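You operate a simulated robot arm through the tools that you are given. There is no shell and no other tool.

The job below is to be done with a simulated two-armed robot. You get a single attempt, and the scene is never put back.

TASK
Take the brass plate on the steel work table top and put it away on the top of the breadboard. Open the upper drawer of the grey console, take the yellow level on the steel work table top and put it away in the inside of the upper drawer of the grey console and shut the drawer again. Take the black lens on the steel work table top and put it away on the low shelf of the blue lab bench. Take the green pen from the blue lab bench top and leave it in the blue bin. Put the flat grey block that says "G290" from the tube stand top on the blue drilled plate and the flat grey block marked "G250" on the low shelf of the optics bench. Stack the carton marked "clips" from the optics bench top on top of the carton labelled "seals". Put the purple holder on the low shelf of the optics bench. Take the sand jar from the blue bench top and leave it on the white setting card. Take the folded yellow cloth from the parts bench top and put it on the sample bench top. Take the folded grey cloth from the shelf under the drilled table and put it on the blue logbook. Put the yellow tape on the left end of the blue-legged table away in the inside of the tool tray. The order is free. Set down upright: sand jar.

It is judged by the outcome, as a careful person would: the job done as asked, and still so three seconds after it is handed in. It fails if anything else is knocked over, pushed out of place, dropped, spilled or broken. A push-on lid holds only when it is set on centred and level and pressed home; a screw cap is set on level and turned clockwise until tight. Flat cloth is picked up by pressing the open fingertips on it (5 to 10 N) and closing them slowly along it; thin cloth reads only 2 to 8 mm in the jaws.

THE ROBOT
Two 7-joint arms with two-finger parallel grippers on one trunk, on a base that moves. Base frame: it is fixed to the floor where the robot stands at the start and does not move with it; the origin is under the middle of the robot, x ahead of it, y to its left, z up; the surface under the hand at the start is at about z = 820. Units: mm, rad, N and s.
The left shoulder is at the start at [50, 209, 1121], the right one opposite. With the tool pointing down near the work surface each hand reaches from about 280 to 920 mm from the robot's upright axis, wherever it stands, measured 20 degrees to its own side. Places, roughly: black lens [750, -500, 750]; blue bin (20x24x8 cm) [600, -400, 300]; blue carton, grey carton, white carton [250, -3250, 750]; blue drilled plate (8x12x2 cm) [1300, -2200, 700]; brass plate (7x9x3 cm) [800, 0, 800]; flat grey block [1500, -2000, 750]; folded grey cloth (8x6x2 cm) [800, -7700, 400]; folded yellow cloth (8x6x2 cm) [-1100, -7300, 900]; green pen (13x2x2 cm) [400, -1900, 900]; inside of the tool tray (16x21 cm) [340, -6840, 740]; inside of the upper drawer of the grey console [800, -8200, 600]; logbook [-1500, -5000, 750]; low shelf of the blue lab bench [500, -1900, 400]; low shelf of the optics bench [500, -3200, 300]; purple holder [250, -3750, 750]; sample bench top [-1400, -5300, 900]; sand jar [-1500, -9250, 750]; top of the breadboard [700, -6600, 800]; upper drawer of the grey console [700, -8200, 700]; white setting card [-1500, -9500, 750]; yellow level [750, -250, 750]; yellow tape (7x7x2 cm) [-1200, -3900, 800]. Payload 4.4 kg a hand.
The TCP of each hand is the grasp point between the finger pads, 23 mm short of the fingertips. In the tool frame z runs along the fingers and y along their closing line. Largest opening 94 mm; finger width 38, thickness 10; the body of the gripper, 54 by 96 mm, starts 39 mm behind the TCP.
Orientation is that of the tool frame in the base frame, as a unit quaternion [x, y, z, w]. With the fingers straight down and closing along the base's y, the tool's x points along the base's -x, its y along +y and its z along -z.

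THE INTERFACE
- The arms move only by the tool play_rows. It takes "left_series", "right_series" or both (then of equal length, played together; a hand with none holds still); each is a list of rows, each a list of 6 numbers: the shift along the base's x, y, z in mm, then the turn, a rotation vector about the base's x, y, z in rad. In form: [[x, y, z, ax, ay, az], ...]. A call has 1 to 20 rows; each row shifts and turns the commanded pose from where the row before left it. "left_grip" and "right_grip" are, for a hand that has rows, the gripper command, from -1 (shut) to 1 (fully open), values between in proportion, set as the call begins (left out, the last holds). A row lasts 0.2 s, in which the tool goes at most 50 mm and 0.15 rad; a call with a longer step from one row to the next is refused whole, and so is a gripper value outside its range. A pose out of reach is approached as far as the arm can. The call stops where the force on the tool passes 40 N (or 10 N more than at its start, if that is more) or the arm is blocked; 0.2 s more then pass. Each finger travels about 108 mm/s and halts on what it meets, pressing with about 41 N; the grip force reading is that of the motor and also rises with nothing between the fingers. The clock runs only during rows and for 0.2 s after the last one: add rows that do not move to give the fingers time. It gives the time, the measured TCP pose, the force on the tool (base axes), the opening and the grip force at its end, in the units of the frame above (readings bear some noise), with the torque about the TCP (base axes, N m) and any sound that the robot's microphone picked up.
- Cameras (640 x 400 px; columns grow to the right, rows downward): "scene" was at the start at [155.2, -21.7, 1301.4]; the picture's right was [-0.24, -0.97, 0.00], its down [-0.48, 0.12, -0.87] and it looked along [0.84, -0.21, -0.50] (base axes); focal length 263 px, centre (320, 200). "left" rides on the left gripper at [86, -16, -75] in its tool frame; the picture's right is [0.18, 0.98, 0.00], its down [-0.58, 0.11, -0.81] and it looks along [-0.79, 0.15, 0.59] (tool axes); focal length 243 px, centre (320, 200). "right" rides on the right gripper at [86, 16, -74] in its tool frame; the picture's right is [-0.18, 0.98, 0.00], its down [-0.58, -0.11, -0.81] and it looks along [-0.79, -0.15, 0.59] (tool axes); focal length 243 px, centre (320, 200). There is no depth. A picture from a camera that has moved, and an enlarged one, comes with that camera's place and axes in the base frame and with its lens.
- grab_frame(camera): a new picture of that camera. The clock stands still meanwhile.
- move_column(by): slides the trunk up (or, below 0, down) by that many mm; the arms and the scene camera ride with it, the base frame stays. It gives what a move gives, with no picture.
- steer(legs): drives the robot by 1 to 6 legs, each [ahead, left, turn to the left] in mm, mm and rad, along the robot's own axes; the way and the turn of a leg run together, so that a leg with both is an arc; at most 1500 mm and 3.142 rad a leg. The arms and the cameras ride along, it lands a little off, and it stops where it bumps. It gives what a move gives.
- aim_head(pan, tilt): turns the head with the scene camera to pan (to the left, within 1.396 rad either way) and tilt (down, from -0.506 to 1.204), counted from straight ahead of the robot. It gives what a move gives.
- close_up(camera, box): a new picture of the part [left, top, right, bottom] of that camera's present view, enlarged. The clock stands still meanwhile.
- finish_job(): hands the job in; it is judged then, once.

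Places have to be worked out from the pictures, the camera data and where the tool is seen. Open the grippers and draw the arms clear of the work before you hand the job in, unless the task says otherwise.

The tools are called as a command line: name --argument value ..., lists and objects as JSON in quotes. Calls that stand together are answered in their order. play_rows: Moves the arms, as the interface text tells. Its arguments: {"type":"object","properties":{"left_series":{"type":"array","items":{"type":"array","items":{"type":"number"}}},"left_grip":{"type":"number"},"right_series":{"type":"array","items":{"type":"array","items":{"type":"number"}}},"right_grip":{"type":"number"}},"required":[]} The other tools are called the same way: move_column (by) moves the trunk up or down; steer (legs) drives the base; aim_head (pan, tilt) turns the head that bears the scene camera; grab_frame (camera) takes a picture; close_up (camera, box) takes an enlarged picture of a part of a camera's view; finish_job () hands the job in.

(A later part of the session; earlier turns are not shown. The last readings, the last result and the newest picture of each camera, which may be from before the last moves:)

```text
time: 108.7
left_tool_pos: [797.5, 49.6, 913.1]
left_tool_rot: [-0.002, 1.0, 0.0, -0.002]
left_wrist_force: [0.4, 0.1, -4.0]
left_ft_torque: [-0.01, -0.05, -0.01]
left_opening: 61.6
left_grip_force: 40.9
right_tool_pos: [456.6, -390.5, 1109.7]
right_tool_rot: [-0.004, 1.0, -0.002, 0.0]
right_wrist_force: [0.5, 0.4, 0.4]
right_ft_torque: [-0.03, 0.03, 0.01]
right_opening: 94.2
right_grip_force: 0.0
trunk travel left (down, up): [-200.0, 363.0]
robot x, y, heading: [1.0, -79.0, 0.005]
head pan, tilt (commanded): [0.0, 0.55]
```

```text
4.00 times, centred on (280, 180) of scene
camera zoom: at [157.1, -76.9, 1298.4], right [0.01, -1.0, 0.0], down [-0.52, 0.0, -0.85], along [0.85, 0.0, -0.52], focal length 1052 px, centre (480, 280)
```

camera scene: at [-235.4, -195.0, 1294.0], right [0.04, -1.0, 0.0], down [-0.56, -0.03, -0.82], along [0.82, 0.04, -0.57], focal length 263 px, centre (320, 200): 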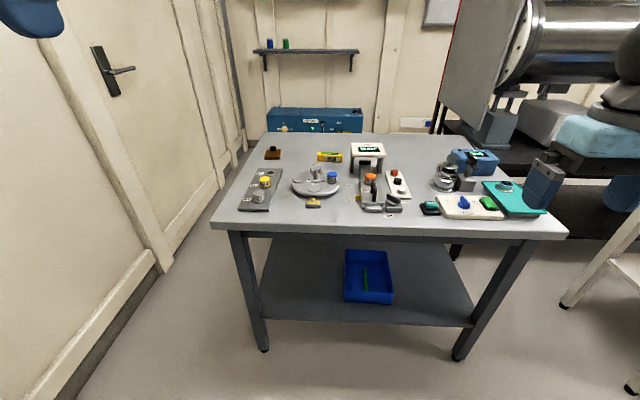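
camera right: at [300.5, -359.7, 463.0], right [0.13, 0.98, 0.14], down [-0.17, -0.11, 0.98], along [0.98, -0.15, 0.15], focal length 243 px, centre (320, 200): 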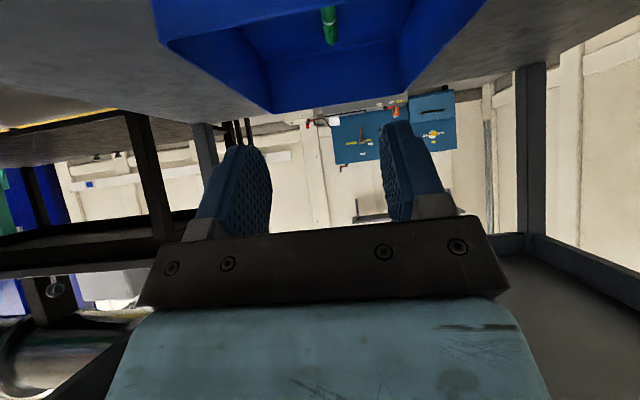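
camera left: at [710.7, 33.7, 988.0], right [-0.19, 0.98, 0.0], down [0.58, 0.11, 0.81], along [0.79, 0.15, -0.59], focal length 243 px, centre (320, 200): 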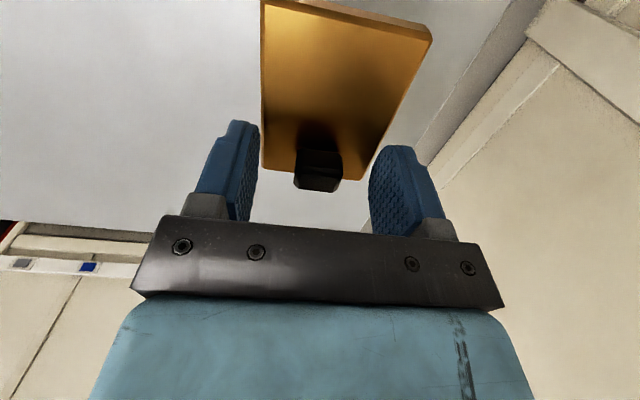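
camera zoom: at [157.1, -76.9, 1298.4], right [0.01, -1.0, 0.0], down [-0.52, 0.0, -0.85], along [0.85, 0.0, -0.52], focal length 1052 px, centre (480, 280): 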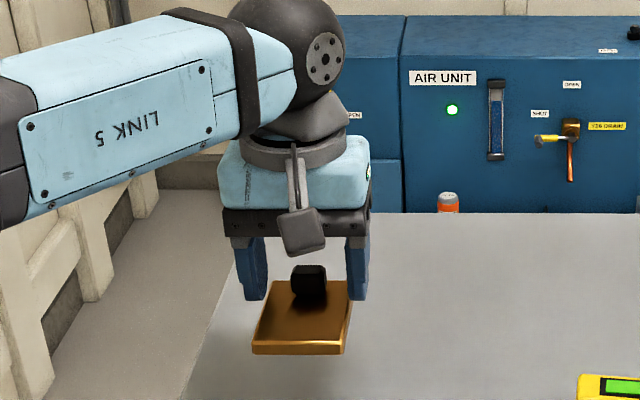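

The fingers closed on the plate's edges (61.5 mm), but only near its far end and at the tips. I set it back down and re-grip it lower and centred on its length.

play_rows --left_series '[[0, 0, -25, 0, 0, 0], [0, 0, -20, 0, 0, 0], [0, 0, -10, 0, 0, 0], [0, 0, -3, 0, 0, 0], [0, 0, 0, 0, 0, 0]]'

play_rows --left_series '[[0, 0, 0, 0, 0, 0], [0, 0, 0, 0, 0, 0], [0, 0, 0, 0, 0, 0]]' --left_grip 1

play_rows --left_series '[[-10, 0, 0, 0, 0, 0], [-10, 0, -3, 0, 0, 0], [0, 0, -3, 0, 0, 0], [0, 0, -3, 0, 0, 0], [0, 0, 0, 0, 0, 0]]'

grab_frame --camera "left"

```text
time: 109.9
left_tool_pos: [797.1, 49.8, 856.8]
left_tool_rot: [-0.002, 1.0, 0.0, -0.001]
left_wrist_force: [-0.4, 0.3, -4.0]
left_ft_torque: [0.02, -0.07, 0.0]
left_opening: 61.8
left_grip_force: 40.9
right_tool_pos: [456.3, -391.5, 1111.1]
right_tool_rot: [-0.003, 1.0, -0.003, -0.001]
right_wrist_force: [-0.6, -0.1, -0.1]
right_ft_torque: [0.0, 0.02, -0.02]
right_opening: 93.9
right_grip_force: 0.1
trunk travel left (down, up): [-200.0, 363.0]
robot x, y, heading: [-3.2, -75.9, 0.007]
head pan, tilt (commanded): [0.0, 0.55]
```

```text
time: 110.7
left_tool_pos: [796.8, 48.9, 858.8]
left_tool_rot: [-0.003, 1.0, 0.0, 0.0]
left_wrist_force: [-0.1, 0.0, -0.5]
left_ft_torque: [-0.01, -0.01, 0.01]
left_opening: 94.1
left_grip_force: 0.1
right_tool_pos: [455.4, -389.5, 1111.0]
right_tool_rot: [-0.004, 1.0, -0.003, 0.0]
right_wrist_force: [0.9, 1.1, 0.3]
right_ft_torque: [0.0, 0.02, 0.02]
right_opening: 94.0
right_grip_force: 0.1
trunk travel left (down, up): [-200.0, 363.0]
robot x, y, heading: [-0.0, -76.4, 0.006]
head pan, tilt (commanded): [0.0, 0.55]
```

```text
time: 111.9
left_tool_pos: [777.4, 49.2, 848.7]
left_tool_rot: [-0.002, 1.0, 0.0, 0.0]
left_wrist_force: [0.7, -0.1, 0.6]
left_ft_torque: [0.0, -0.02, 0.0]
left_opening: 94.1
left_grip_force: 0.0
right_tool_pos: [455.8, -391.4, 1109.9]
right_tool_rot: [-0.004, 1.0, -0.002, 0.0]
right_wrist_force: [0.0, -0.5, 0.2]
right_ft_torque: [-0.02, 0.02, 0.02]
right_opening: 94.1
right_grip_force: 0.1
trunk travel left (down, up): [-200.0, 363.0]
robot x, y, heading: [-1.1, -79.0, 0.001]
head pan, tilt (commanded): [0.0, 0.55]
```

```text
taken
camera left: at [688.4, 33.1, 923.9], right [-0.19, 0.98, 0.0], down [0.58, 0.11, 0.81], along [0.79, 0.15, -0.59], focal length 243 px, centre (320, 200)
```

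left: 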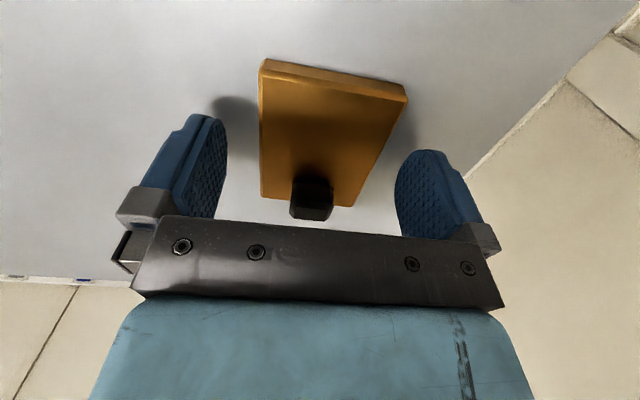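

play_rows --left_series '[[0, 0, -2, 0, 0, 0], [0, 0, -2, 0, 0, 0], [0, 0, 0, 0, 0, 0]]'

play_rows --left_series '[[0, 0, 0, 0, 0, 0], [0, 0, 0, 0, 0, 0], [0, 0, 0, 0, 0, 0], [0, 0, 0, 0, 0, 0]]' --left_grip -1

play_rows --left_series '[[0, 0, 10, 0, 0, 0], [0, 0, 20, 0, 0, 0], [0, 0, 30, 0, 0, 0], [0, 0, 0, 0, 0, 0]]'

grab_frame --camera "left"

close_up --camera "scene" --box '[200, 130, 360, 230]'

```text
time: 112.7
left_tool_pos: [776.3, 49.5, 844.5]
left_tool_rot: [-0.003, 1.0, 0.0, 0.0]
left_wrist_force: [0.0, 0.6, -0.8]
left_ft_torque: [0.02, 0.01, 0.01]
left_opening: 94.0
left_grip_force: 0.0
right_tool_pos: [455.5, -391.3, 1109.7]
right_tool_rot: [-0.003, 1.0, -0.003, 0.0]
right_wrist_force: [0.1, -0.1, 0.8]
right_ft_torque: [0.0, -0.01, 0.0]
right_opening: 94.0
right_grip_force: 0.1
trunk travel left (down, up): [-200.0, 363.0]
robot x, y, heading: [-0.4, -79.1, 0.005]
head pan, tilt (commanded): [0.0, 0.55]
```

```text
time: 113.7
left_tool_pos: [778.3, 48.7, 844.7]
left_tool_rot: [-0.002, 1.0, -0.001, 0.0]
left_wrist_force: [-0.6, 0.5, 0.1]
left_ft_torque: [-0.04, -0.02, -0.05]
left_opening: 61.7
left_grip_force: 40.8
right_tool_pos: [457.0, -391.0, 1111.3]
right_tool_rot: [-0.004, 1.0, -0.003, 0.0]
right_wrist_force: [0.3, -0.6, 0.0]
right_ft_torque: [0.01, 0.01, 0.0]
right_opening: 94.2
right_grip_force: 0.0
trunk travel left (down, up): [-200.0, 363.0]
robot x, y, heading: [-1.1, -78.7, 0.006]
head pan, tilt (commanded): [0.0, 0.55]
```

```text
time: 114.7
left_tool_pos: [777.9, 49.1, 904.6]
left_tool_rot: [-0.003, 1.0, -0.001, -0.002]
left_wrist_force: [-0.3, 0.4, -3.9]
left_ft_torque: [-0.02, 0.05, -0.02]
left_opening: 61.7
left_grip_force: 40.7
right_tool_pos: [457.7, -391.3, 1109.7]
right_tool_rot: [-0.003, 1.0, -0.003, 0.001]
right_wrist_force: [0.7, -0.1, 0.3]
right_ft_torque: [0.01, 0.02, 0.03]
right_opening: 94.1
right_grip_force: 0.2
trunk travel left (down, up): [-200.0, 363.0]
robot x, y, heading: [0.7, -78.2, 0.005]
head pan, tilt (commanded): [0.0, 0.55]
```

```text
taken
camera left: at [689.5, 32.8, 978.8], right [-0.19, 0.98, 0.0], down [0.58, 0.11, 0.81], along [0.79, 0.15, -0.59], focal length 243 px, centre (320, 200)
```

left: 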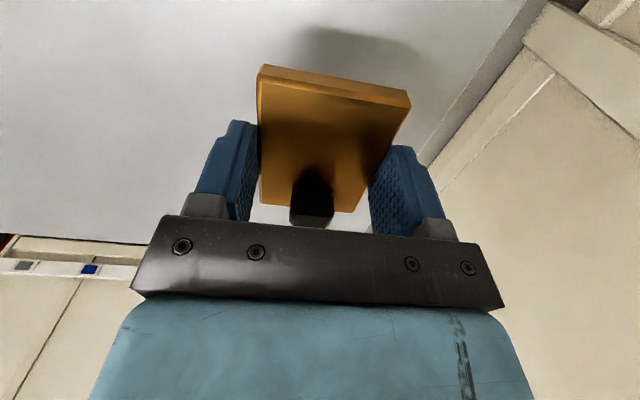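

```text
4.00 times, centred on (280, 180) of scene
camera zoom: at [157.0, -76.8, 1298.4], right [0.01, -1.0, 0.0], down [-0.52, 0.0, -0.85], along [0.85, 0.0, -0.52], focal length 1052 px, centre (480, 280)
```

zoom: 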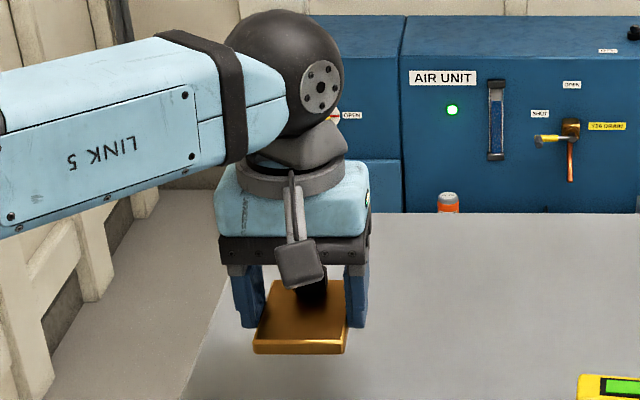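

The plate is now held firmly and level (61.7 mm across). I draw the left arm back, and bring the right hand over the level, turned to close across its narrow side.

play_rows --left_series '[[-20, 8, 35, 0, 0, 0], [-20, 8, 35, 0, 0, 0], [-28, 12, 25, 0, 0, 0], [-28, 12, 20, 0, 0, 0], [-28, 12, 20, 0, 0, 0], [-28, 12, 20, 0, 0, 0], [-28, 12, 15, 0, 0, 0], [-28, 12, 15, 0, 0, 0], [-28, 12, 15, 0, 0, 0], [-30, 13, 10, 0, 0, 0], [-30, 13, 10, 0, 0, 0], [-30, 13, 5, 0, 0, 0]]' --right_series '[[19, 16, -9, 0, 0, -0.141], [19, 16, -9, 0, 0, -0.141], [19, 16, -9, 0, 0, -0.141], [19, 16, -9, 0, 0, -0.141], [19, 16, -9, 0, 0, -0.141], [19, 16, -9, 0, 0, -0.141], [19, 16, -9, 0, 0, -0.141], [19, 16, -9, 0, 0, -0.141], [19, 16, -9, 0, 0, -0.141], [19, 17, -9, 0, 0, -0.141], [19, 18, -9, 0, 0, -0.141], [19, 18, -9, 0, 0, -0.141]]'

grab_frame --camera "right"

grab_frame --camera "scene"

```text
time: 117.3
left_tool_pos: [449.9, 189.8, 1129.0]
left_tool_rot: [-0.003, 1.0, -0.001, -0.001]
left_wrist_force: [-1.1, 1.1, -3.1]
left_ft_torque: [-0.01, 0.01, 0.03]
left_opening: 61.5
left_grip_force: 41.4
right_tool_pos: [683.2, -193.0, 1002.3]
right_tool_rot: [0.747, 0.664, -0.003, -0.002]
right_wrist_force: [-0.1, 1.0, 0.9]
right_ft_torque: [-0.02, 0.02, 0.01]
right_opening: 94.1
right_grip_force: 0.1
trunk travel left (down, up): [-200.0, 363.0]
robot x, y, heading: [-1.0, -78.9, 0.004]
head pan, tilt (commanded): [0.0, 0.55]
```

```text
taken
camera right: at [710.4, -109.0, 1077.4], right [0.95, -0.3, 0.0], down [-0.17, -0.56, 0.81], along [-0.24, -0.77, -0.59], focal length 243 px, centre (320, 200)
```

right: 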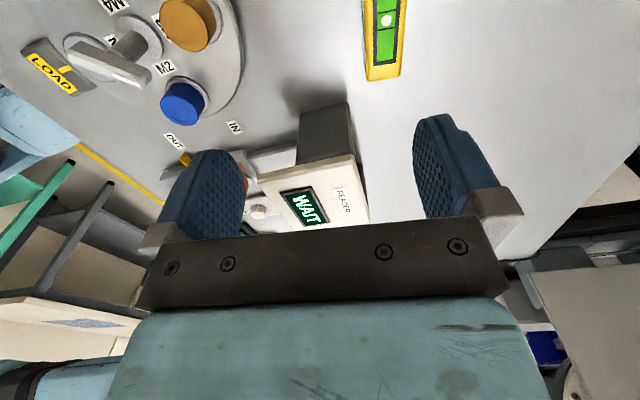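

```text
taken
camera scene: at [155.8, -75.5, 1298.6], right [0.01, -1.0, 0.0], down [-0.52, 0.0, -0.85], along [0.85, 0.0, -0.52], focal length 263 px, centre (320, 200)
```

scene: 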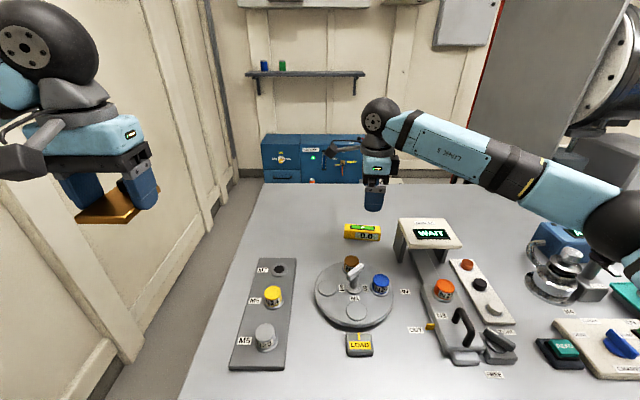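

The level's centre is at about [736,-193], its width (30 mm) square to the closing line. I go over it and descend in two stages.

play_rows --right_series '[[20, 0, -20, 0, 0, 0], [20, 0, -25, 0, 0, 0], [13, 0, -25, 0, 0, 0], [0, 0, -30, 0, 0, 0], [0, 0, -20, 0, 0, 0], [0, 0, 0, 0, 0, 0]]'

grab_frame --camera "right"

close_up --camera "scene" --box '[300, 170, 460, 270]'

```text
time: 118.7
left_tool_pos: [450.7, 188.3, 1128.7]
left_tool_rot: [-0.003, 1.0, 0.0, 0.0]
left_wrist_force: [0.3, 0.0, -4.2]
left_ft_torque: [-0.01, 0.0, -0.02]
left_opening: 61.7
left_grip_force: 41.0
right_tool_pos: [736.5, -194.4, 881.8]
right_tool_rot: [0.747, 0.665, -0.001, -0.002]
right_wrist_force: [-0.4, 0.1, 0.5]
right_ft_torque: [0.04, -0.02, 0.03]
right_opening: 93.9
right_grip_force: 0.0
trunk travel left (down, up): [-200.0, 363.0]
robot x, y, heading: [-0.5, -80.7, 0.007]
head pan, tilt (commanded): [0.0, 0.55]
```

```text
taken
camera right: at [763.8, -109.2, 957.7], right [0.96, -0.3, -0.01], down [-0.17, -0.56, 0.81], along [-0.24, -0.77, -0.59], focal length 243 px, centre (320, 200)
```

right: 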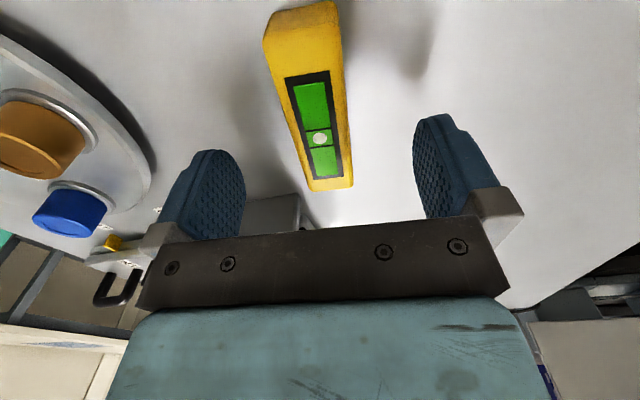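

```text
4.00 times, centred on (380, 220) of scene
camera zoom: at [156.3, -76.8, 1298.5], right [0.01, -1.0, 0.0], down [-0.52, 0.0, -0.85], along [0.85, 0.0, -0.52], focal length 1052 px, centre (80, 120)
```

zoom: 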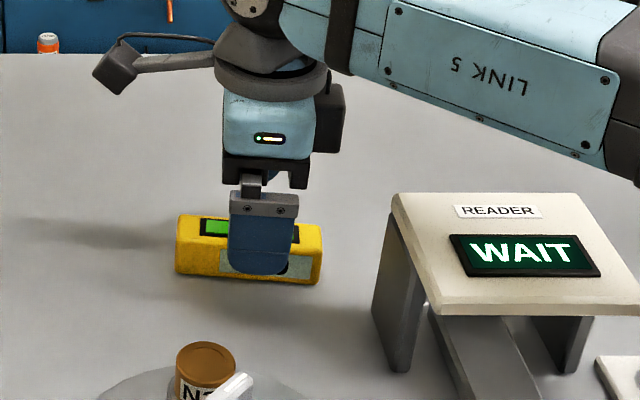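

play_rows --right_series '[[0, 0, -12, 0, 0, 0], [0, 0, -12, 0, 0, 0], [0, 0, -8, 0, 0, 0], [0, 0, -3, 0, 0, 0], [0, 0, 0, 0, 0, 0]]'

play_rows --right_series '[[0, 0, 0, 0, 0, 0], [0, 0, 0, 0, 0, 0], [0, 0, 0, 0, 0, 0], [0, 0, 0, 0, 0, 0], [0, 0, 0, 0, 0, 0]]' --right_grip -1

play_rows --right_series '[[0, 0, 10, 0, 0, 0], [0, 0, 25, 0, 0, 0], [0, 0, 35, 0, 0, 0], [0, 0, 40, 0, 0, 0], [0, 0, 40, 0, 0, 0]]'

grab_frame --camera "right"

```text
time: 119.9
left_tool_pos: [450.7, 188.6, 1127.8]
left_tool_rot: [-0.004, 1.0, 0.0, 0.0]
left_wrist_force: [0.0, -0.7, -3.3]
left_ft_torque: [0.01, 0.01, -0.02]
left_opening: 61.5
left_grip_force: 41.4
right_tool_pos: [737.8, -192.9, 846.5]
right_tool_rot: [0.747, 0.665, -0.002, -0.002]
right_wrist_force: [0.2, 0.8, -0.5]
right_ft_torque: [-0.01, 0.02, -0.03]
right_opening: 93.7
right_grip_force: 0.0
trunk travel left (down, up): [-200.0, 363.0]
robot x, y, heading: [2.0, -77.7, 0.003]
head pan, tilt (commanded): [0.0, 0.55]
```

```text
time: 121.1
left_tool_pos: [450.2, 189.4, 1128.7]
left_tool_rot: [-0.002, 1.0, 0.0, 0.0]
left_wrist_force: [-1.0, 0.3, -4.5]
left_ft_torque: [-0.02, 0.03, 0.03]
left_opening: 61.7
left_grip_force: 40.7
right_tool_pos: [736.7, -193.7, 847.6]
right_tool_rot: [0.746, 0.666, -0.001, -0.002]
right_wrist_force: [-0.6, 0.8, 0.6]
right_ft_torque: [0.11, -0.02, 0.02]
right_opening: 32.0
right_grip_force: 41.2
trunk travel left (down, up): [-200.0, 363.0]
robot x, y, heading: [-1.8, -80.9, 0.008]
head pan, tilt (commanded): [0.0, 0.55]
```

```text
time: 122.3
left_tool_pos: [450.1, 189.5, 1128.4]
left_tool_rot: [-0.004, 1.0, 0.0, -0.001]
left_wrist_force: [-0.2, -0.5, -4.1]
left_ft_torque: [0.04, 0.01, -0.02]
left_opening: 61.8
left_grip_force: 41.7
right_tool_pos: [737.2, -194.2, 1000.2]
right_tool_rot: [0.747, 0.665, -0.002, -0.002]
right_wrist_force: [-0.7, 0.0, -0.7]
right_ft_torque: [-0.03, 0.02, 0.01]
right_opening: 31.7
right_grip_force: 41.1
trunk travel left (down, up): [-200.0, 363.0]
robot x, y, heading: [-2.2, -77.2, 0.002]
head pan, tilt (commanded): [0.0, 0.55]
```

```text
taken
camera right: at [764.1, -109.7, 1075.1], right [0.96, -0.3, -0.01], down [-0.17, -0.56, 0.81], along [-0.24, -0.77, -0.59], focal length 243 px, centre (320, 200)
```

right: 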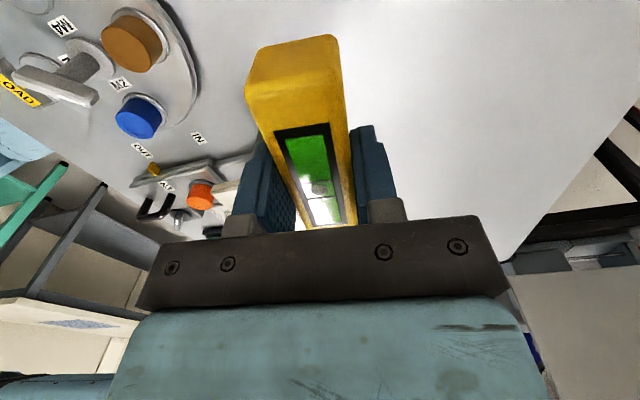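

The level is held (31.7 mm). I tuck the right arm with the hand turned back, back into the aisle's middle and drive sideways to the optics bench region, looking on the way.

play_rows --right_series '[[-10, -8, 30, 0, 0, 0.141], [-20, -14, 25, 0, 0, 0.141], [-25, -19, 20, 0, 0, 0.141], [-25, -19, 15, 0, 0, 0.141], [-25, -19, 10, 0, 0, 0.141], [-25, -19, 10, 0, 0, 0.141], [-25, -19, 5, 0, 0, 0.141], [-25, -19, 0, 0, 0, 0.141], [-25, -19, 0, 0, 0, 0.141], [-25, -19, 0, 0, 0, 0.141], [-28, -20, 0, 0, 0, 0.141], [-28, -20, 0, 0, 0, 0.141]]'

steer --legs '[[-380, 0, 0], [0, -1500, 0], [0, -1500, 0]]'

aim_head --pan -0.2 --tilt 0.5

grab_frame --camera "scene"

```text
time: 124.9
left_tool_pos: [449.3, 186.7, 1130.4]
left_tool_rot: [-0.003, 1.0, 0.0, 0.0]
left_wrist_force: [-0.3, -0.5, -3.5]
left_ft_torque: [0.06, 0.04, 0.02]
left_opening: 61.5
left_grip_force: 40.6
right_tool_pos: [448.6, -410.5, 1111.9]
right_tool_rot: [-0.005, 1.0, -0.003, 0.0]
right_wrist_force: [-0.3, -0.2, -1.7]
right_ft_torque: [0.06, 0.01, -0.04]
right_opening: 31.5
right_grip_force: 41.1
trunk travel left (down, up): [-200.0, 363.0]
robot x, y, heading: [-0.2, -79.2, 0.002]
head pan, tilt (commanded): [0.0, 0.55]
```

```text
time: 153.0
left_tool_pos: [71.8, -2820.3, 1129.1]
left_tool_rot: [0.012, 1.0, 0.0, 0.0]
left_wrist_force: [0.4, 0.1, -3.7]
left_ft_torque: [0.03, 0.02, 0.03]
left_opening: 61.7
left_grip_force: 40.8
right_tool_pos: [52.9, -3417.6, 1112.2]
right_tool_rot: [0.011, 1.0, -0.003, 0.0]
right_wrist_force: [0.5, 0.2, -1.7]
right_ft_torque: [0.0, 0.01, -0.01]
right_opening: 31.4
right_grip_force: 41.3
trunk travel left (down, up): [-200.0, 363.0]
robot x, y, heading: [-388.2, -3078.2, -0.018]
head pan, tilt (commanded): [0.0, 0.55]
```

```text
time: 153.8
left_tool_pos: [71.7, -2820.7, 1128.6]
left_tool_rot: [0.013, 1.0, 0.001, 0.001]
left_wrist_force: [0.7, -0.5, -4.0]
left_ft_torque: [-0.03, -0.02, -0.03]
left_opening: 61.7
left_grip_force: 41.3
right_tool_pos: [52.6, -3417.4, 1111.6]
right_tool_rot: [0.011, 1.0, -0.003, 0.0]
right_wrist_force: [-0.3, -0.5, -1.0]
right_ft_torque: [0.01, -0.01, 0.02]
right_opening: 31.6
right_grip_force: 41.2
trunk travel left (down, up): [-200.0, 363.0]
robot x, y, heading: [-387.1, -3073.3, -0.025]
head pan, tilt (commanded): [-0.201, 0.499]
```

```text
taken
camera scene: at [-231.0, -3094.8, 1303.1], right [-0.22, -0.97, 0.0], down [-0.47, 0.11, -0.88], along [0.86, -0.2, -0.48], focal length 263 px, centre (320, 200)
```

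scene: 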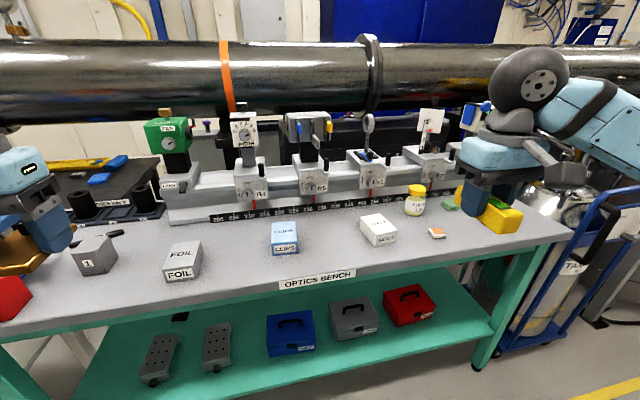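

The optics bench shows the three cartons and the low green shelf. I zoom to read labels.

close_up --camera "scene" --box '[150, 180, 470, 380]'

aim_head --pan -0.7 --tilt 0.5

grab_frame --camera "scene"

```text
2.00 times, centred on (310, 280) of scene
camera zoom: at [-231.0, -3094.8, 1303.1], right [-0.22, -0.97, 0.0], down [-0.47, 0.11, -0.88], along [0.86, -0.2, -0.48], focal length 526 px, centre (340, 40)
```

zoom: 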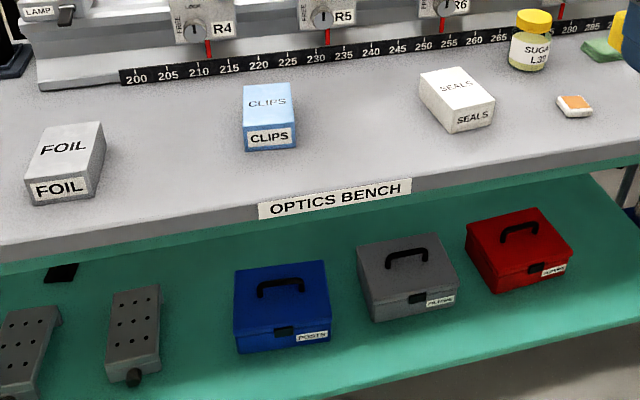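

```text
time: 154.7
left_tool_pos: [71.2, -2820.2, 1129.2]
left_tool_rot: [0.012, 1.0, 0.0, 0.0]
left_wrist_force: [-0.1, 0.6, -4.0]
left_ft_torque: [-0.02, 0.02, -0.02]
left_opening: 61.7
left_grip_force: 40.8
right_tool_pos: [53.6, -3416.8, 1111.5]
right_tool_rot: [0.011, 1.0, -0.003, 0.0]
right_wrist_force: [-0.1, 0.3, -2.7]
right_ft_torque: [0.02, 0.01, 0.01]
right_opening: 31.6
right_grip_force: 41.3
trunk travel left (down, up): [-200.0, 363.0]
robot x, y, heading: [-385.6, -3073.0, -0.027]
head pan, tilt (commanded): [-0.7, 0.499]
```

```text
taken
camera scene: at [-251.4, -3134.8, 1303.1], right [-0.66, -0.75, 0.0], down [-0.36, 0.32, -0.88], along [0.66, -0.58, -0.48], focal length 263 px, centre (320, 200)
```

scene: 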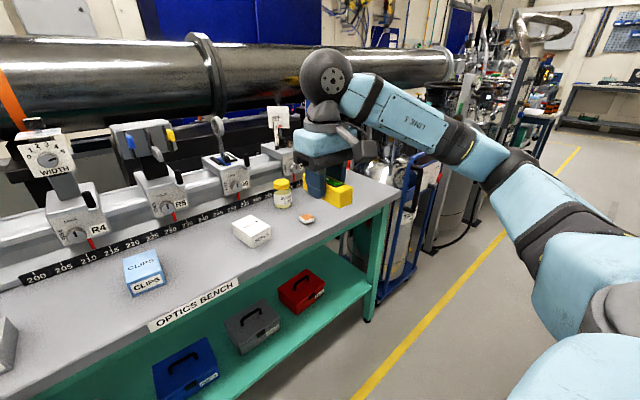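

Clips (blue carton) and seals (white carton) are identified. The aisle ahead looks clear, so I continue sideways towards y≈-6100 in the aisle's middle.

steer --legs '[[0, -1500, 0.025], [0, -1500, 0]]'

aim_head --pan -0.3 --tilt 0.4

grab_frame --camera "scene"

aim_head --pan -1.1 --tilt 0.4

grab_frame --camera "scene"

```text
time: 180.9
left_tool_pos: [90.0, -5806.9, 1128.7]
left_tool_rot: [-0.004, 1.0, 0.0, 0.0]
left_wrist_force: [0.0, -0.9, -4.7]
left_ft_torque: [0.02, 0.05, 0.0]
left_opening: 61.5
left_grip_force: 41.0
right_tool_pos: [91.2, -6404.3, 1111.9]
right_tool_rot: [-0.006, 1.0, -0.003, 0.0]
right_wrist_force: [0.6, 0.5, -1.7]
right_ft_torque: [0.01, 0.0, -0.01]
right_opening: 31.6
right_grip_force: 41.0
trunk travel left (down, up): [-200.0, 363.0]
robot x, y, heading: [-360.3, -6075.4, 0.013]
head pan, tilt (commanded): [-0.7, 0.499]
```

```text
time: 181.8
left_tool_pos: [89.8, -5805.7, 1128.5]
left_tool_rot: [-0.004, 1.0, 0.0, 0.0]
left_wrist_force: [0.2, -0.7, -4.5]
left_ft_torque: [-0.01, -0.03, -0.02]
left_opening: 61.5
left_grip_force: 41.5
right_tool_pos: [91.1, -6403.7, 1111.5]
right_tool_rot: [-0.004, 1.0, -0.003, 0.0]
right_wrist_force: [-0.8, 0.3, -1.5]
right_ft_torque: [0.01, 0.01, 0.04]
right_opening: 31.7
right_grip_force: 41.0
trunk travel left (down, up): [-200.0, 363.0]
robot x, y, heading: [-361.7, -6074.5, 0.007]
head pan, tilt (commanded): [-0.3, 0.4]
```

```text
taken
camera scene: at [-204.1, -6100.8, 1312.2], right [-0.29, -0.96, 0.0], down [-0.37, 0.11, -0.92], along [0.88, -0.27, -0.39], focal length 263 px, centre (320, 200)
```

scene: 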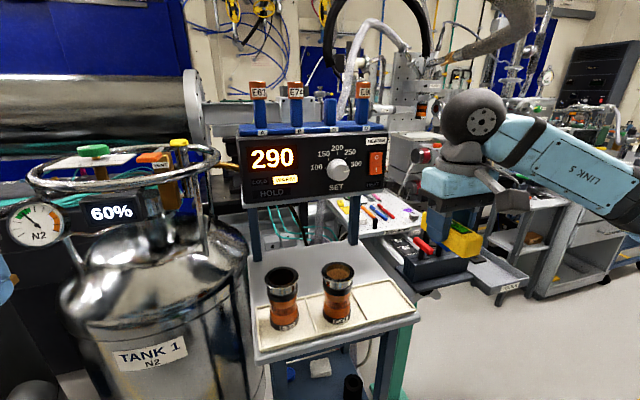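

```text
time: 182.9
left_tool_pos: [90.2, -5807.7, 1128.7]
left_tool_rot: [-0.004, 1.0, 0.0, 0.0]
left_wrist_force: [-0.5, -0.6, -4.2]
left_ft_torque: [0.01, 0.03, 0.01]
left_opening: 61.6
left_grip_force: 40.8
right_tool_pos: [91.2, -6404.0, 1111.9]
right_tool_rot: [-0.005, 1.0, -0.003, 0.0]
right_wrist_force: [0.2, 0.0, -1.6]
right_ft_torque: [0.01, 0.01, -0.02]
right_opening: 31.6
right_grip_force: 40.8
trunk travel left (down, up): [-200.0, 363.0]
robot x, y, heading: [-361.6, -6073.5, 0.009]
head pan, tilt (commanded): [-1.1, 0.4]
```

```text
taken
camera scene: at [-250.0, -6156.2, 1312.2], right [-0.89, -0.46, 0.0], down [-0.18, 0.34, -0.92], along [0.43, -0.82, -0.39], focal length 263 px, centre (320, 200)
```

scene: 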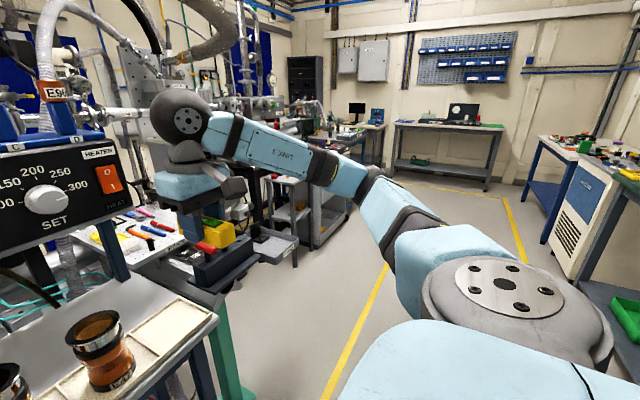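

The heater stand and tank are off to the left at x≥118; tucked hands at x≈90 clear them. I move on to y≈-6650 to look at the breadboard and the tool tray.

steer --legs '[[0, -580, -0.009]]'

aim_head --pan 0.0 --tilt 0.5

grab_frame --camera "scene"

```text
time: 188.4
left_tool_pos: [95.1, -6379.2, 1128.7]
left_tool_rot: [-0.006, 1.0, 0.0, 0.0]
left_wrist_force: [0.5, 0.7, -4.1]
left_ft_torque: [-0.04, 0.0, 0.0]
left_opening: 61.7
left_grip_force: 40.6
right_tool_pos: [98.0, -6976.8, 1112.4]
right_tool_rot: [-0.006, 1.0, -0.002, 0.0]
right_wrist_force: [-0.4, -0.6, -1.8]
right_ft_torque: [-0.01, 0.02, 0.02]
right_opening: 31.4
right_grip_force: 40.7
trunk travel left (down, up): [-200.0, 363.0]
robot x, y, heading: [-355.3, -6650.3, 0.015]
head pan, tilt (commanded): [-1.1, 0.4]
```

```text
time: 189.8
left_tool_pos: [94.5, -6379.8, 1128.7]
left_tool_rot: [-0.005, 1.0, 0.0, 0.0]
left_wrist_force: [0.0, 0.1, -3.7]
left_ft_torque: [0.03, -0.02, 0.02]
left_opening: 61.8
left_grip_force: 41.0
right_tool_pos: [98.9, -6977.1, 1111.1]
right_tool_rot: [-0.006, 1.0, -0.002, 0.0]
right_wrist_force: [0.5, 0.2, -1.1]
right_ft_torque: [-0.03, 0.01, 0.04]
right_opening: 31.4
right_grip_force: 40.8
trunk travel left (down, up): [-200.0, 363.0]
robot x, y, heading: [-352.7, -6648.6, 0.013]
head pan, tilt (commanded): [0.0, 0.499]
```

```text
taken
camera scene: at [-195.9, -6646.7, 1303.1], right [0.01, -1.0, 0.0], down [-0.48, -0.01, -0.88], along [0.88, 0.01, -0.48], focal length 263 px, centre (320, 200)
```

scene: 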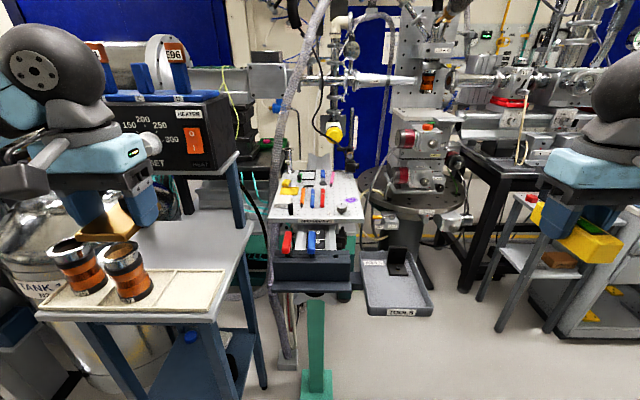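

I zoom in on the breadboard and trays ahead.

close_up --camera "scene" --box '[240, 150, 400, 250]'

close_up --camera "scene" --box '[260, 210, 460, 335]'

```text
4.00 times, centred on (320, 200) of scene
camera zoom: at [-195.9, -6646.7, 1303.1], right [0.01, -1.0, 0.0], down [-0.48, -0.01, -0.88], along [0.88, 0.01, -0.48], focal length 1052 px, centre (320, 200)
```

zoom: 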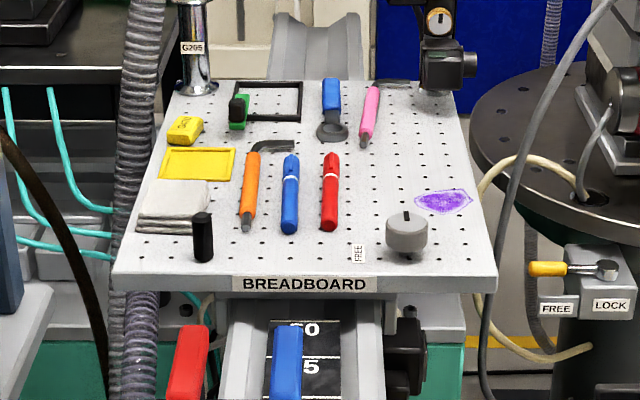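

```text
3.20 times, centred on (360, 272) of scene
camera zoom: at [-195.9, -6646.7, 1303.1], right [0.01, -1.0, 0.0], down [-0.48, -0.01, -0.88], along [0.88, 0.01, -0.48], focal length 842 px, centre (192, -32)
```

zoom: 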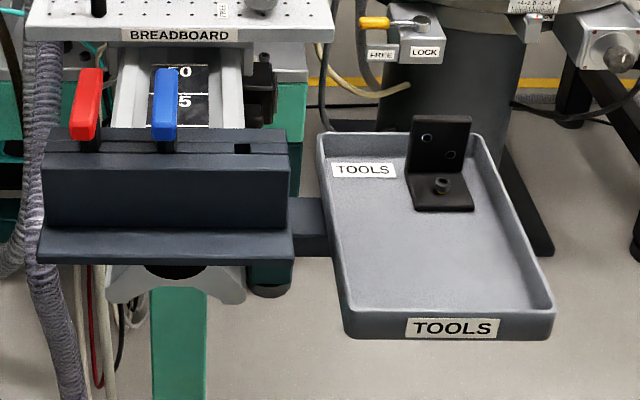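

The breadboard has a free zone on its right rear side. I shift right to y≈-6900 and raise the trunk for a steeper second view before approaching.

steer --legs '[[0, -250, -0.013]]'

move_column --by 200

aim_head --pan 0.25 --tilt 0.6

grab_frame --camera "scene"

close_up --camera "scene" --box '[220, 110, 420, 235]'

```text
time: 192.5
left_tool_pos: [98.9, -6625.3, 1128.6]
left_tool_rot: [-0.003, 1.0, 0.0, 0.0]
left_wrist_force: [0.3, -0.3, -4.9]
left_ft_torque: [0.02, 0.04, -0.02]
left_opening: 61.7
left_grip_force: 40.8
right_tool_pos: [97.4, -7222.9, 1112.2]
right_tool_rot: [-0.002, 1.0, -0.002, 0.0]
right_wrist_force: [-0.7, -0.3, -1.6]
right_ft_torque: [-0.02, 0.01, 0.03]
right_opening: 31.4
right_grip_force: 41.2
trunk travel left (down, up): [-200.0, 363.0]
robot x, y, heading: [-351.6, -6892.1, 0.006]
head pan, tilt (commanded): [0.0, 0.499]
```

```text
time: 194.7
left_tool_pos: [99.1, -6625.2, 1328.6]
left_tool_rot: [-0.003, 1.0, 0.001, -0.002]
left_wrist_force: [-0.6, 0.1, -4.2]
left_ft_torque: [-0.04, 0.04, 0.01]
left_opening: 61.7
left_grip_force: 41.2
right_tool_pos: [96.6, -7222.1, 1312.5]
right_tool_rot: [-0.003, 1.0, -0.002, 0.0]
right_wrist_force: [1.2, 0.0, -1.9]
right_ft_torque: [-0.02, 0.02, -0.01]
right_opening: 31.6
right_grip_force: 40.8
trunk travel left (down, up): [-400.0, 163.0]
robot x, y, heading: [-354.9, -6893.6, 0.005]
head pan, tilt (commanded): [0.0, 0.499]
```

```text
time: 195.4
left_tool_pos: [99.8, -6625.6, 1328.7]
left_tool_rot: [-0.003, 1.0, 0.0, -0.001]
left_wrist_force: [-0.7, -1.4, -4.2]
left_ft_torque: [0.0, 0.02, -0.02]
left_opening: 61.4
left_grip_force: 40.9
right_tool_pos: [97.6, -7222.2, 1311.7]
right_tool_rot: [-0.002, 1.0, -0.003, 0.0]
right_wrist_force: [0.4, 0.8, -2.0]
right_ft_torque: [0.01, 0.02, 0.0]
right_opening: 31.4
right_grip_force: 41.3
trunk travel left (down, up): [-400.0, 163.0]
robot x, y, heading: [-351.0, -6891.7, 0.008]
head pan, tilt (commanded): [0.25, 0.6]
```

```text
taken
camera scene: at [-199.3, -6868.9, 1494.0], right [0.25, -0.97, 0.0], down [-0.55, -0.14, -0.82], along [0.8, 0.21, -0.57], focal length 263 px, centre (320, 200)
```

scene: 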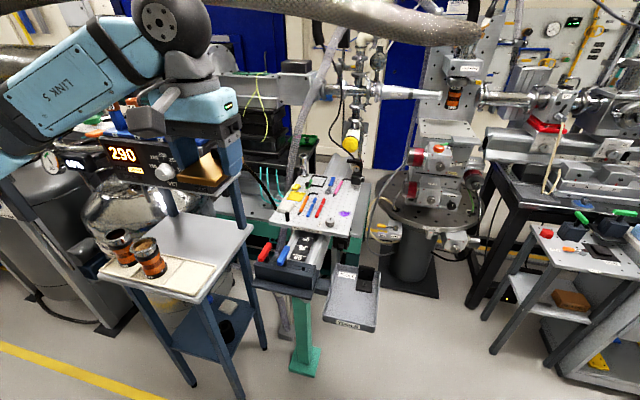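

```text
3.20 times, centred on (320, 172) of scene
camera zoom: at [-199.3, -6868.9, 1494.0], right [0.25, -0.97, 0.0], down [-0.55, -0.14, -0.82], along [0.8, 0.21, -0.57], focal length 842 px, centre (320, 288)
```

zoom: 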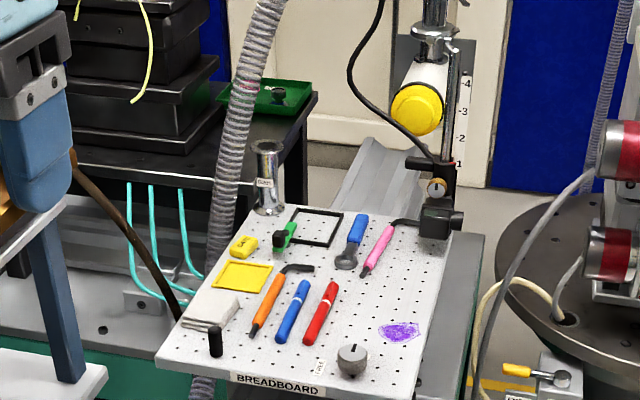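

The board top triangulates to z≈837, with free room around x 690–780, y −6714…−6776 (clear of the pink pen and the purple spot). I lower the trunk most of the way and drive up so that the left shoulder faces that spot.

move_column --by -150

steer --legs '[[0, -60, -0.008], [290, 0, 0]]'

aim_head --pan 0.2 --tilt 0.55

grab_frame --camera "scene"

```text
time: 197.2
left_tool_pos: [99.6, -6626.0, 1179.0]
left_tool_rot: [-0.002, 1.0, 0.0, -0.001]
left_wrist_force: [0.1, 0.0, -4.1]
left_ft_torque: [-0.01, 0.04, 0.0]
left_opening: 61.5
left_grip_force: 40.8
right_tool_pos: [97.9, -7221.8, 1161.6]
right_tool_rot: [-0.003, 1.0, -0.002, -0.001]
right_wrist_force: [0.4, -0.3, -1.3]
right_ft_torque: [0.01, 0.02, 0.01]
right_opening: 31.7
right_grip_force: 41.1
trunk travel left (down, up): [-250.0, 313.0]
robot x, y, heading: [-351.5, -6889.7, 0.006]
head pan, tilt (commanded): [0.25, 0.6]
```

```text
time: 200.1
left_tool_pos: [369.4, -6689.9, 1179.3]
left_tool_rot: [-0.002, 1.0, 0.004, 0.0]
left_wrist_force: [-0.3, -0.4, -4.5]
left_ft_torque: [-0.02, 0.04, 0.02]
left_opening: 61.6
left_grip_force: 41.1
right_tool_pos: [374.6, -7287.7, 1166.0]
right_tool_rot: [-0.006, 1.0, 0.0, 0.004]
right_wrist_force: [0.6, 0.5, -1.0]
right_ft_torque: [-0.03, 0.0, -0.02]
right_opening: 31.5
right_grip_force: 41.0
trunk travel left (down, up): [-250.0, 313.0]
robot x, y, heading: [-74.3, -6959.7, 0.01]
head pan, tilt (commanded): [0.25, 0.6]
stopped in leg 2: the robot was blocked; the commanded pose is now the measured one
```

```text
time: 200.7
left_tool_pos: [366.5, -6689.5, 1179.2]
left_tool_rot: [-0.002, 1.0, 0.005, 0.001]
left_wrist_force: [0.3, 1.8, -3.4]
left_ft_torque: [0.02, 0.07, 0.03]
left_opening: 61.8
left_grip_force: 40.9
right_tool_pos: [371.8, -7286.7, 1165.3]
right_tool_rot: [-0.005, 1.0, 0.0, 0.005]
right_wrist_force: [-0.6, -0.4, -1.1]
right_ft_torque: [-0.03, 0.02, 0.03]
right_opening: 31.6
right_grip_force: 41.2
trunk travel left (down, up): [-250.0, 313.0]
robot x, y, heading: [-69.9, -6956.7, 0.006]
head pan, tilt (commanded): [0.201, 0.55]
```

```text
taken
camera scene: at [73.3, -6939.4, 1350.2], right [0.21, -0.98, 0.0], down [-0.5, -0.11, -0.86], along [0.84, 0.18, -0.51], focal length 263 px, centre (320, 200)
```

scene: 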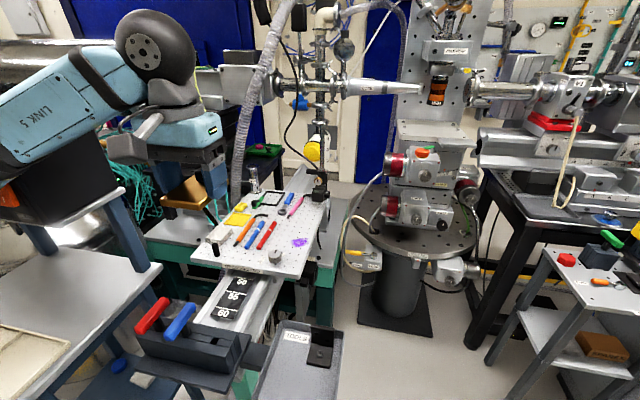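

The drive stopped against something. I back off 30 mm at once and look down to see what was touched.

steer --legs '[[-30, 0, 0]]'

aim_head --pan 0.2 --tilt 1.15

grab_frame --camera "scene"

aim_head --pan 0.9 --tilt 0.9

grab_frame --camera "scene"

```text
time: 201.5
left_tool_pos: [349.5, -6687.4, 1172.6]
left_tool_rot: [-0.001, 1.0, 0.002, -0.004]
left_wrist_force: [-0.2, 1.1, -3.7]
left_ft_torque: [-0.01, 0.03, -0.02]
left_opening: 61.8
left_grip_force: 40.8
right_tool_pos: [353.1, -7284.3, 1161.0]
right_tool_rot: [-0.004, 1.0, -0.002, -0.001]
right_wrist_force: [-0.8, 0.2, -1.3]
right_ft_torque: [-0.04, -0.05, 0.01]
right_opening: 31.6
right_grip_force: 40.5
trunk travel left (down, up): [-250.0, 313.0]
robot x, y, heading: [-100.1, -6959.7, 0.012]
head pan, tilt (commanded): [0.201, 0.55]
```

```text
time: 202.5
left_tool_pos: [349.8, -6688.1, 1173.8]
left_tool_rot: [-0.001, 1.0, 0.003, -0.005]
left_wrist_force: [0.6, 0.0, -4.4]
left_ft_torque: [0.02, 0.02, 0.01]
left_opening: 61.5
left_grip_force: 41.0
right_tool_pos: [350.8, -7286.0, 1162.1]
right_tool_rot: [-0.004, 1.0, -0.003, 0.0]
right_wrist_force: [-0.2, 0.3, -1.8]
right_ft_torque: [-0.02, 0.02, 0.0]
right_opening: 31.7
right_grip_force: 41.0
trunk travel left (down, up): [-250.0, 313.0]
robot x, y, heading: [-101.1, -6951.2, 0.005]
head pan, tilt (commanded): [0.201, 1.15]
```

```text
taken
camera scene: at [26.4, -6942.3, 1302.3], right [0.21, -0.98, 0.0], down [-0.89, -0.19, -0.41], along [0.4, 0.08, -0.91], focal length 263 px, centre (320, 200)
```

scene: 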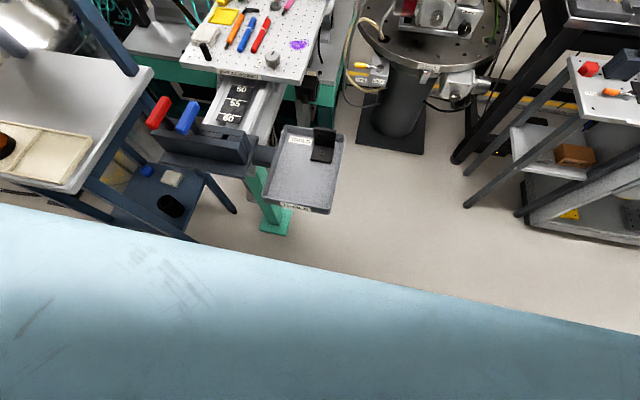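

```text
time: 203.6
left_tool_pos: [349.9, -6687.7, 1172.3]
left_tool_rot: [-0.002, 1.0, 0.003, -0.005]
left_wrist_force: [0.4, 0.8, -3.7]
left_ft_torque: [0.0, 0.02, -0.02]
left_opening: 61.7
left_grip_force: 40.9
right_tool_pos: [350.9, -7285.9, 1161.8]
right_tool_rot: [-0.005, 1.0, -0.002, 0.0]
right_wrist_force: [-0.1, 0.7, -1.3]
right_ft_torque: [-0.01, -0.02, -0.01]
right_opening: 31.7
right_grip_force: 41.1
trunk travel left (down, up): [-250.0, 313.0]
robot x, y, heading: [-102.6, -6954.1, 0.01]
head pan, tilt (commanded): [0.901, 0.901]
```

```text
taken
camera scene: at [14.7, -6895.2, 1319.2], right [0.79, -0.62, 0.0], down [-0.48, -0.62, -0.62], along [0.38, 0.49, -0.78], focal length 263 px, centre (320, 200)
```

scene: 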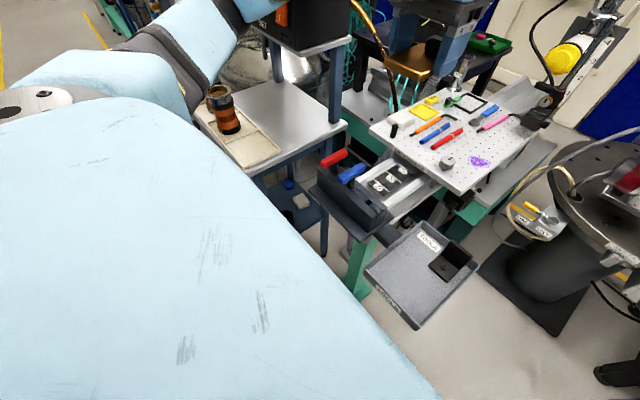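

The left elbow/forearm is beside the heater unit, so that is probably what touched. I back off further and check the heater stand and its tubes.

steer --legs '[[-220, 0, 0]]'

aim_head --pan 0.75 --tilt 0.5

grab_frame --camera "scene"

grab_frame --camera "left"

```text
time: 205.3
left_tool_pos: [128.4, -6691.1, 1173.5]
left_tool_rot: [0.001, 1.0, 0.003, -0.006]
left_wrist_force: [-0.2, -0.4, -3.7]
left_ft_torque: [-0.01, -0.02, 0.01]
left_opening: 61.6
left_grip_force: 40.9
right_tool_pos: [129.5, -7288.9, 1160.8]
right_tool_rot: [-0.001, 1.0, -0.003, 0.0]
right_wrist_force: [-0.3, 0.1, -1.5]
right_ft_torque: [-0.01, -0.02, 0.01]
right_opening: 31.5
right_grip_force: 41.3
trunk travel left (down, up): [-250.0, 313.0]
robot x, y, heading: [-322.9, -6959.9, 0.002]
head pan, tilt (commanded): [0.901, 0.901]
```

```text
time: 206.2
left_tool_pos: [130.9, -6691.5, 1172.8]
left_tool_rot: [0.002, 1.0, 0.003, -0.005]
left_wrist_force: [-0.2, 0.9, -3.3]
left_ft_torque: [0.01, 0.02, 0.04]
left_opening: 61.4
left_grip_force: 41.0
right_tool_pos: [128.8, -7288.6, 1161.6]
right_tool_rot: [-0.002, 1.0, -0.003, 0.001]
right_wrist_force: [-0.4, -0.6, -0.5]
right_ft_torque: [-0.03, 0.03, 0.0]
right_opening: 31.5
right_grip_force: 41.4
trunk travel left (down, up): [-250.0, 313.0]
robot x, y, heading: [-322.1, -6959.9, 0.004]
head pan, tilt (commanded): [0.75, 0.499]
```

```text
taken
camera scene: at [-186.8, -6893.8, 1353.0], right [0.68, -0.73, 0.0], down [-0.35, -0.33, -0.88], along [0.64, 0.6, -0.48], focal length 263 px, centre (320, 200)
```

scene: 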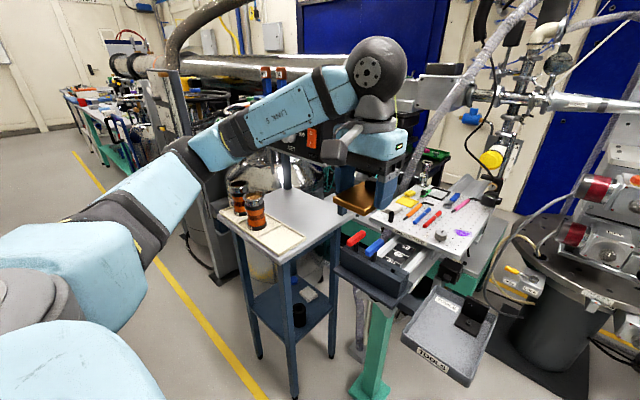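

```text
taken
camera left: at [42.0, -6707.4, 1248.7], right [-0.18, 0.98, 0.01], down [0.59, 0.1, 0.8], along [0.79, 0.15, -0.6], focal length 243 px, centre (320, 200)
```

left: 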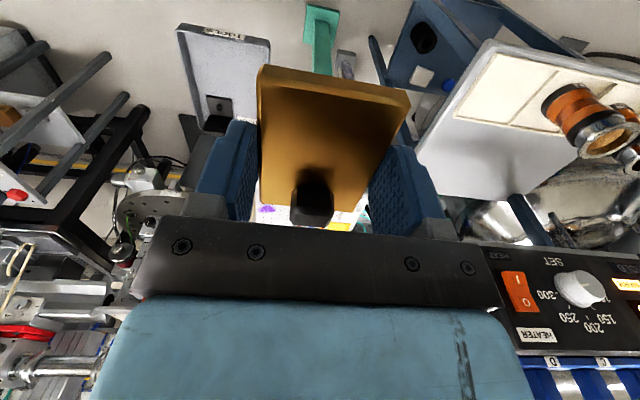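

Both tubes on the stand are upright. I zoom in on the heater top to check the capped cylinders there.

close_up --camera "scene" --box '[200, 40, 400, 165]'

close_up --camera "left" --box '[440, 240, 640, 365]'

```text
3.20 times, centred on (300, 102) of scene
camera zoom: at [-186.8, -6893.8, 1353.0], right [0.68, -0.73, 0.0], down [-0.35, -0.33, -0.88], along [0.64, 0.6, -0.48], focal length 842 px, centre (384, 512)
```

zoom: 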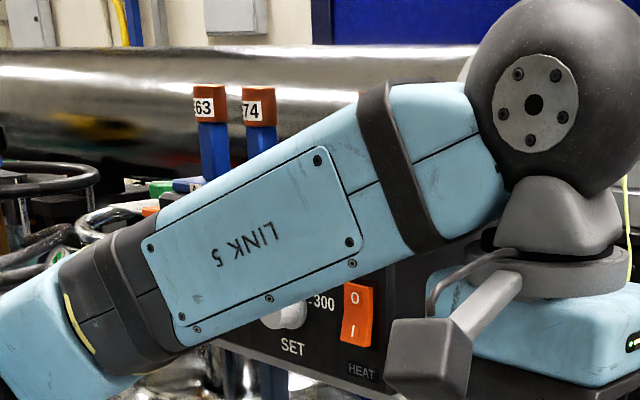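

```text
3.20 times, centred on (540, 302) of left
camera zoom: at [42.0, -6707.4, 1248.7], right [-0.18, 0.98, 0.01], down [0.59, 0.1, 0.8], along [0.79, 0.15, -0.6], focal length 776 px, centre (-384, -128)
```

zoom: 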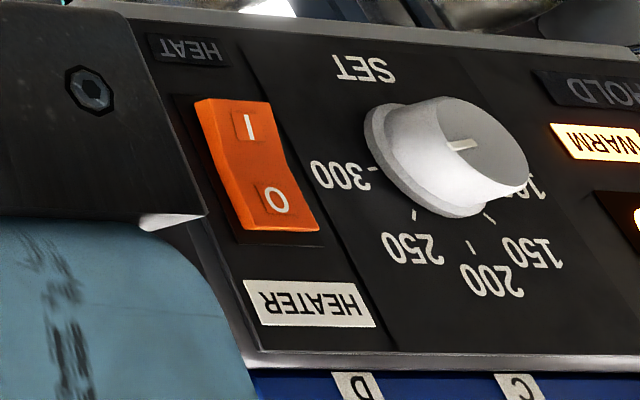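

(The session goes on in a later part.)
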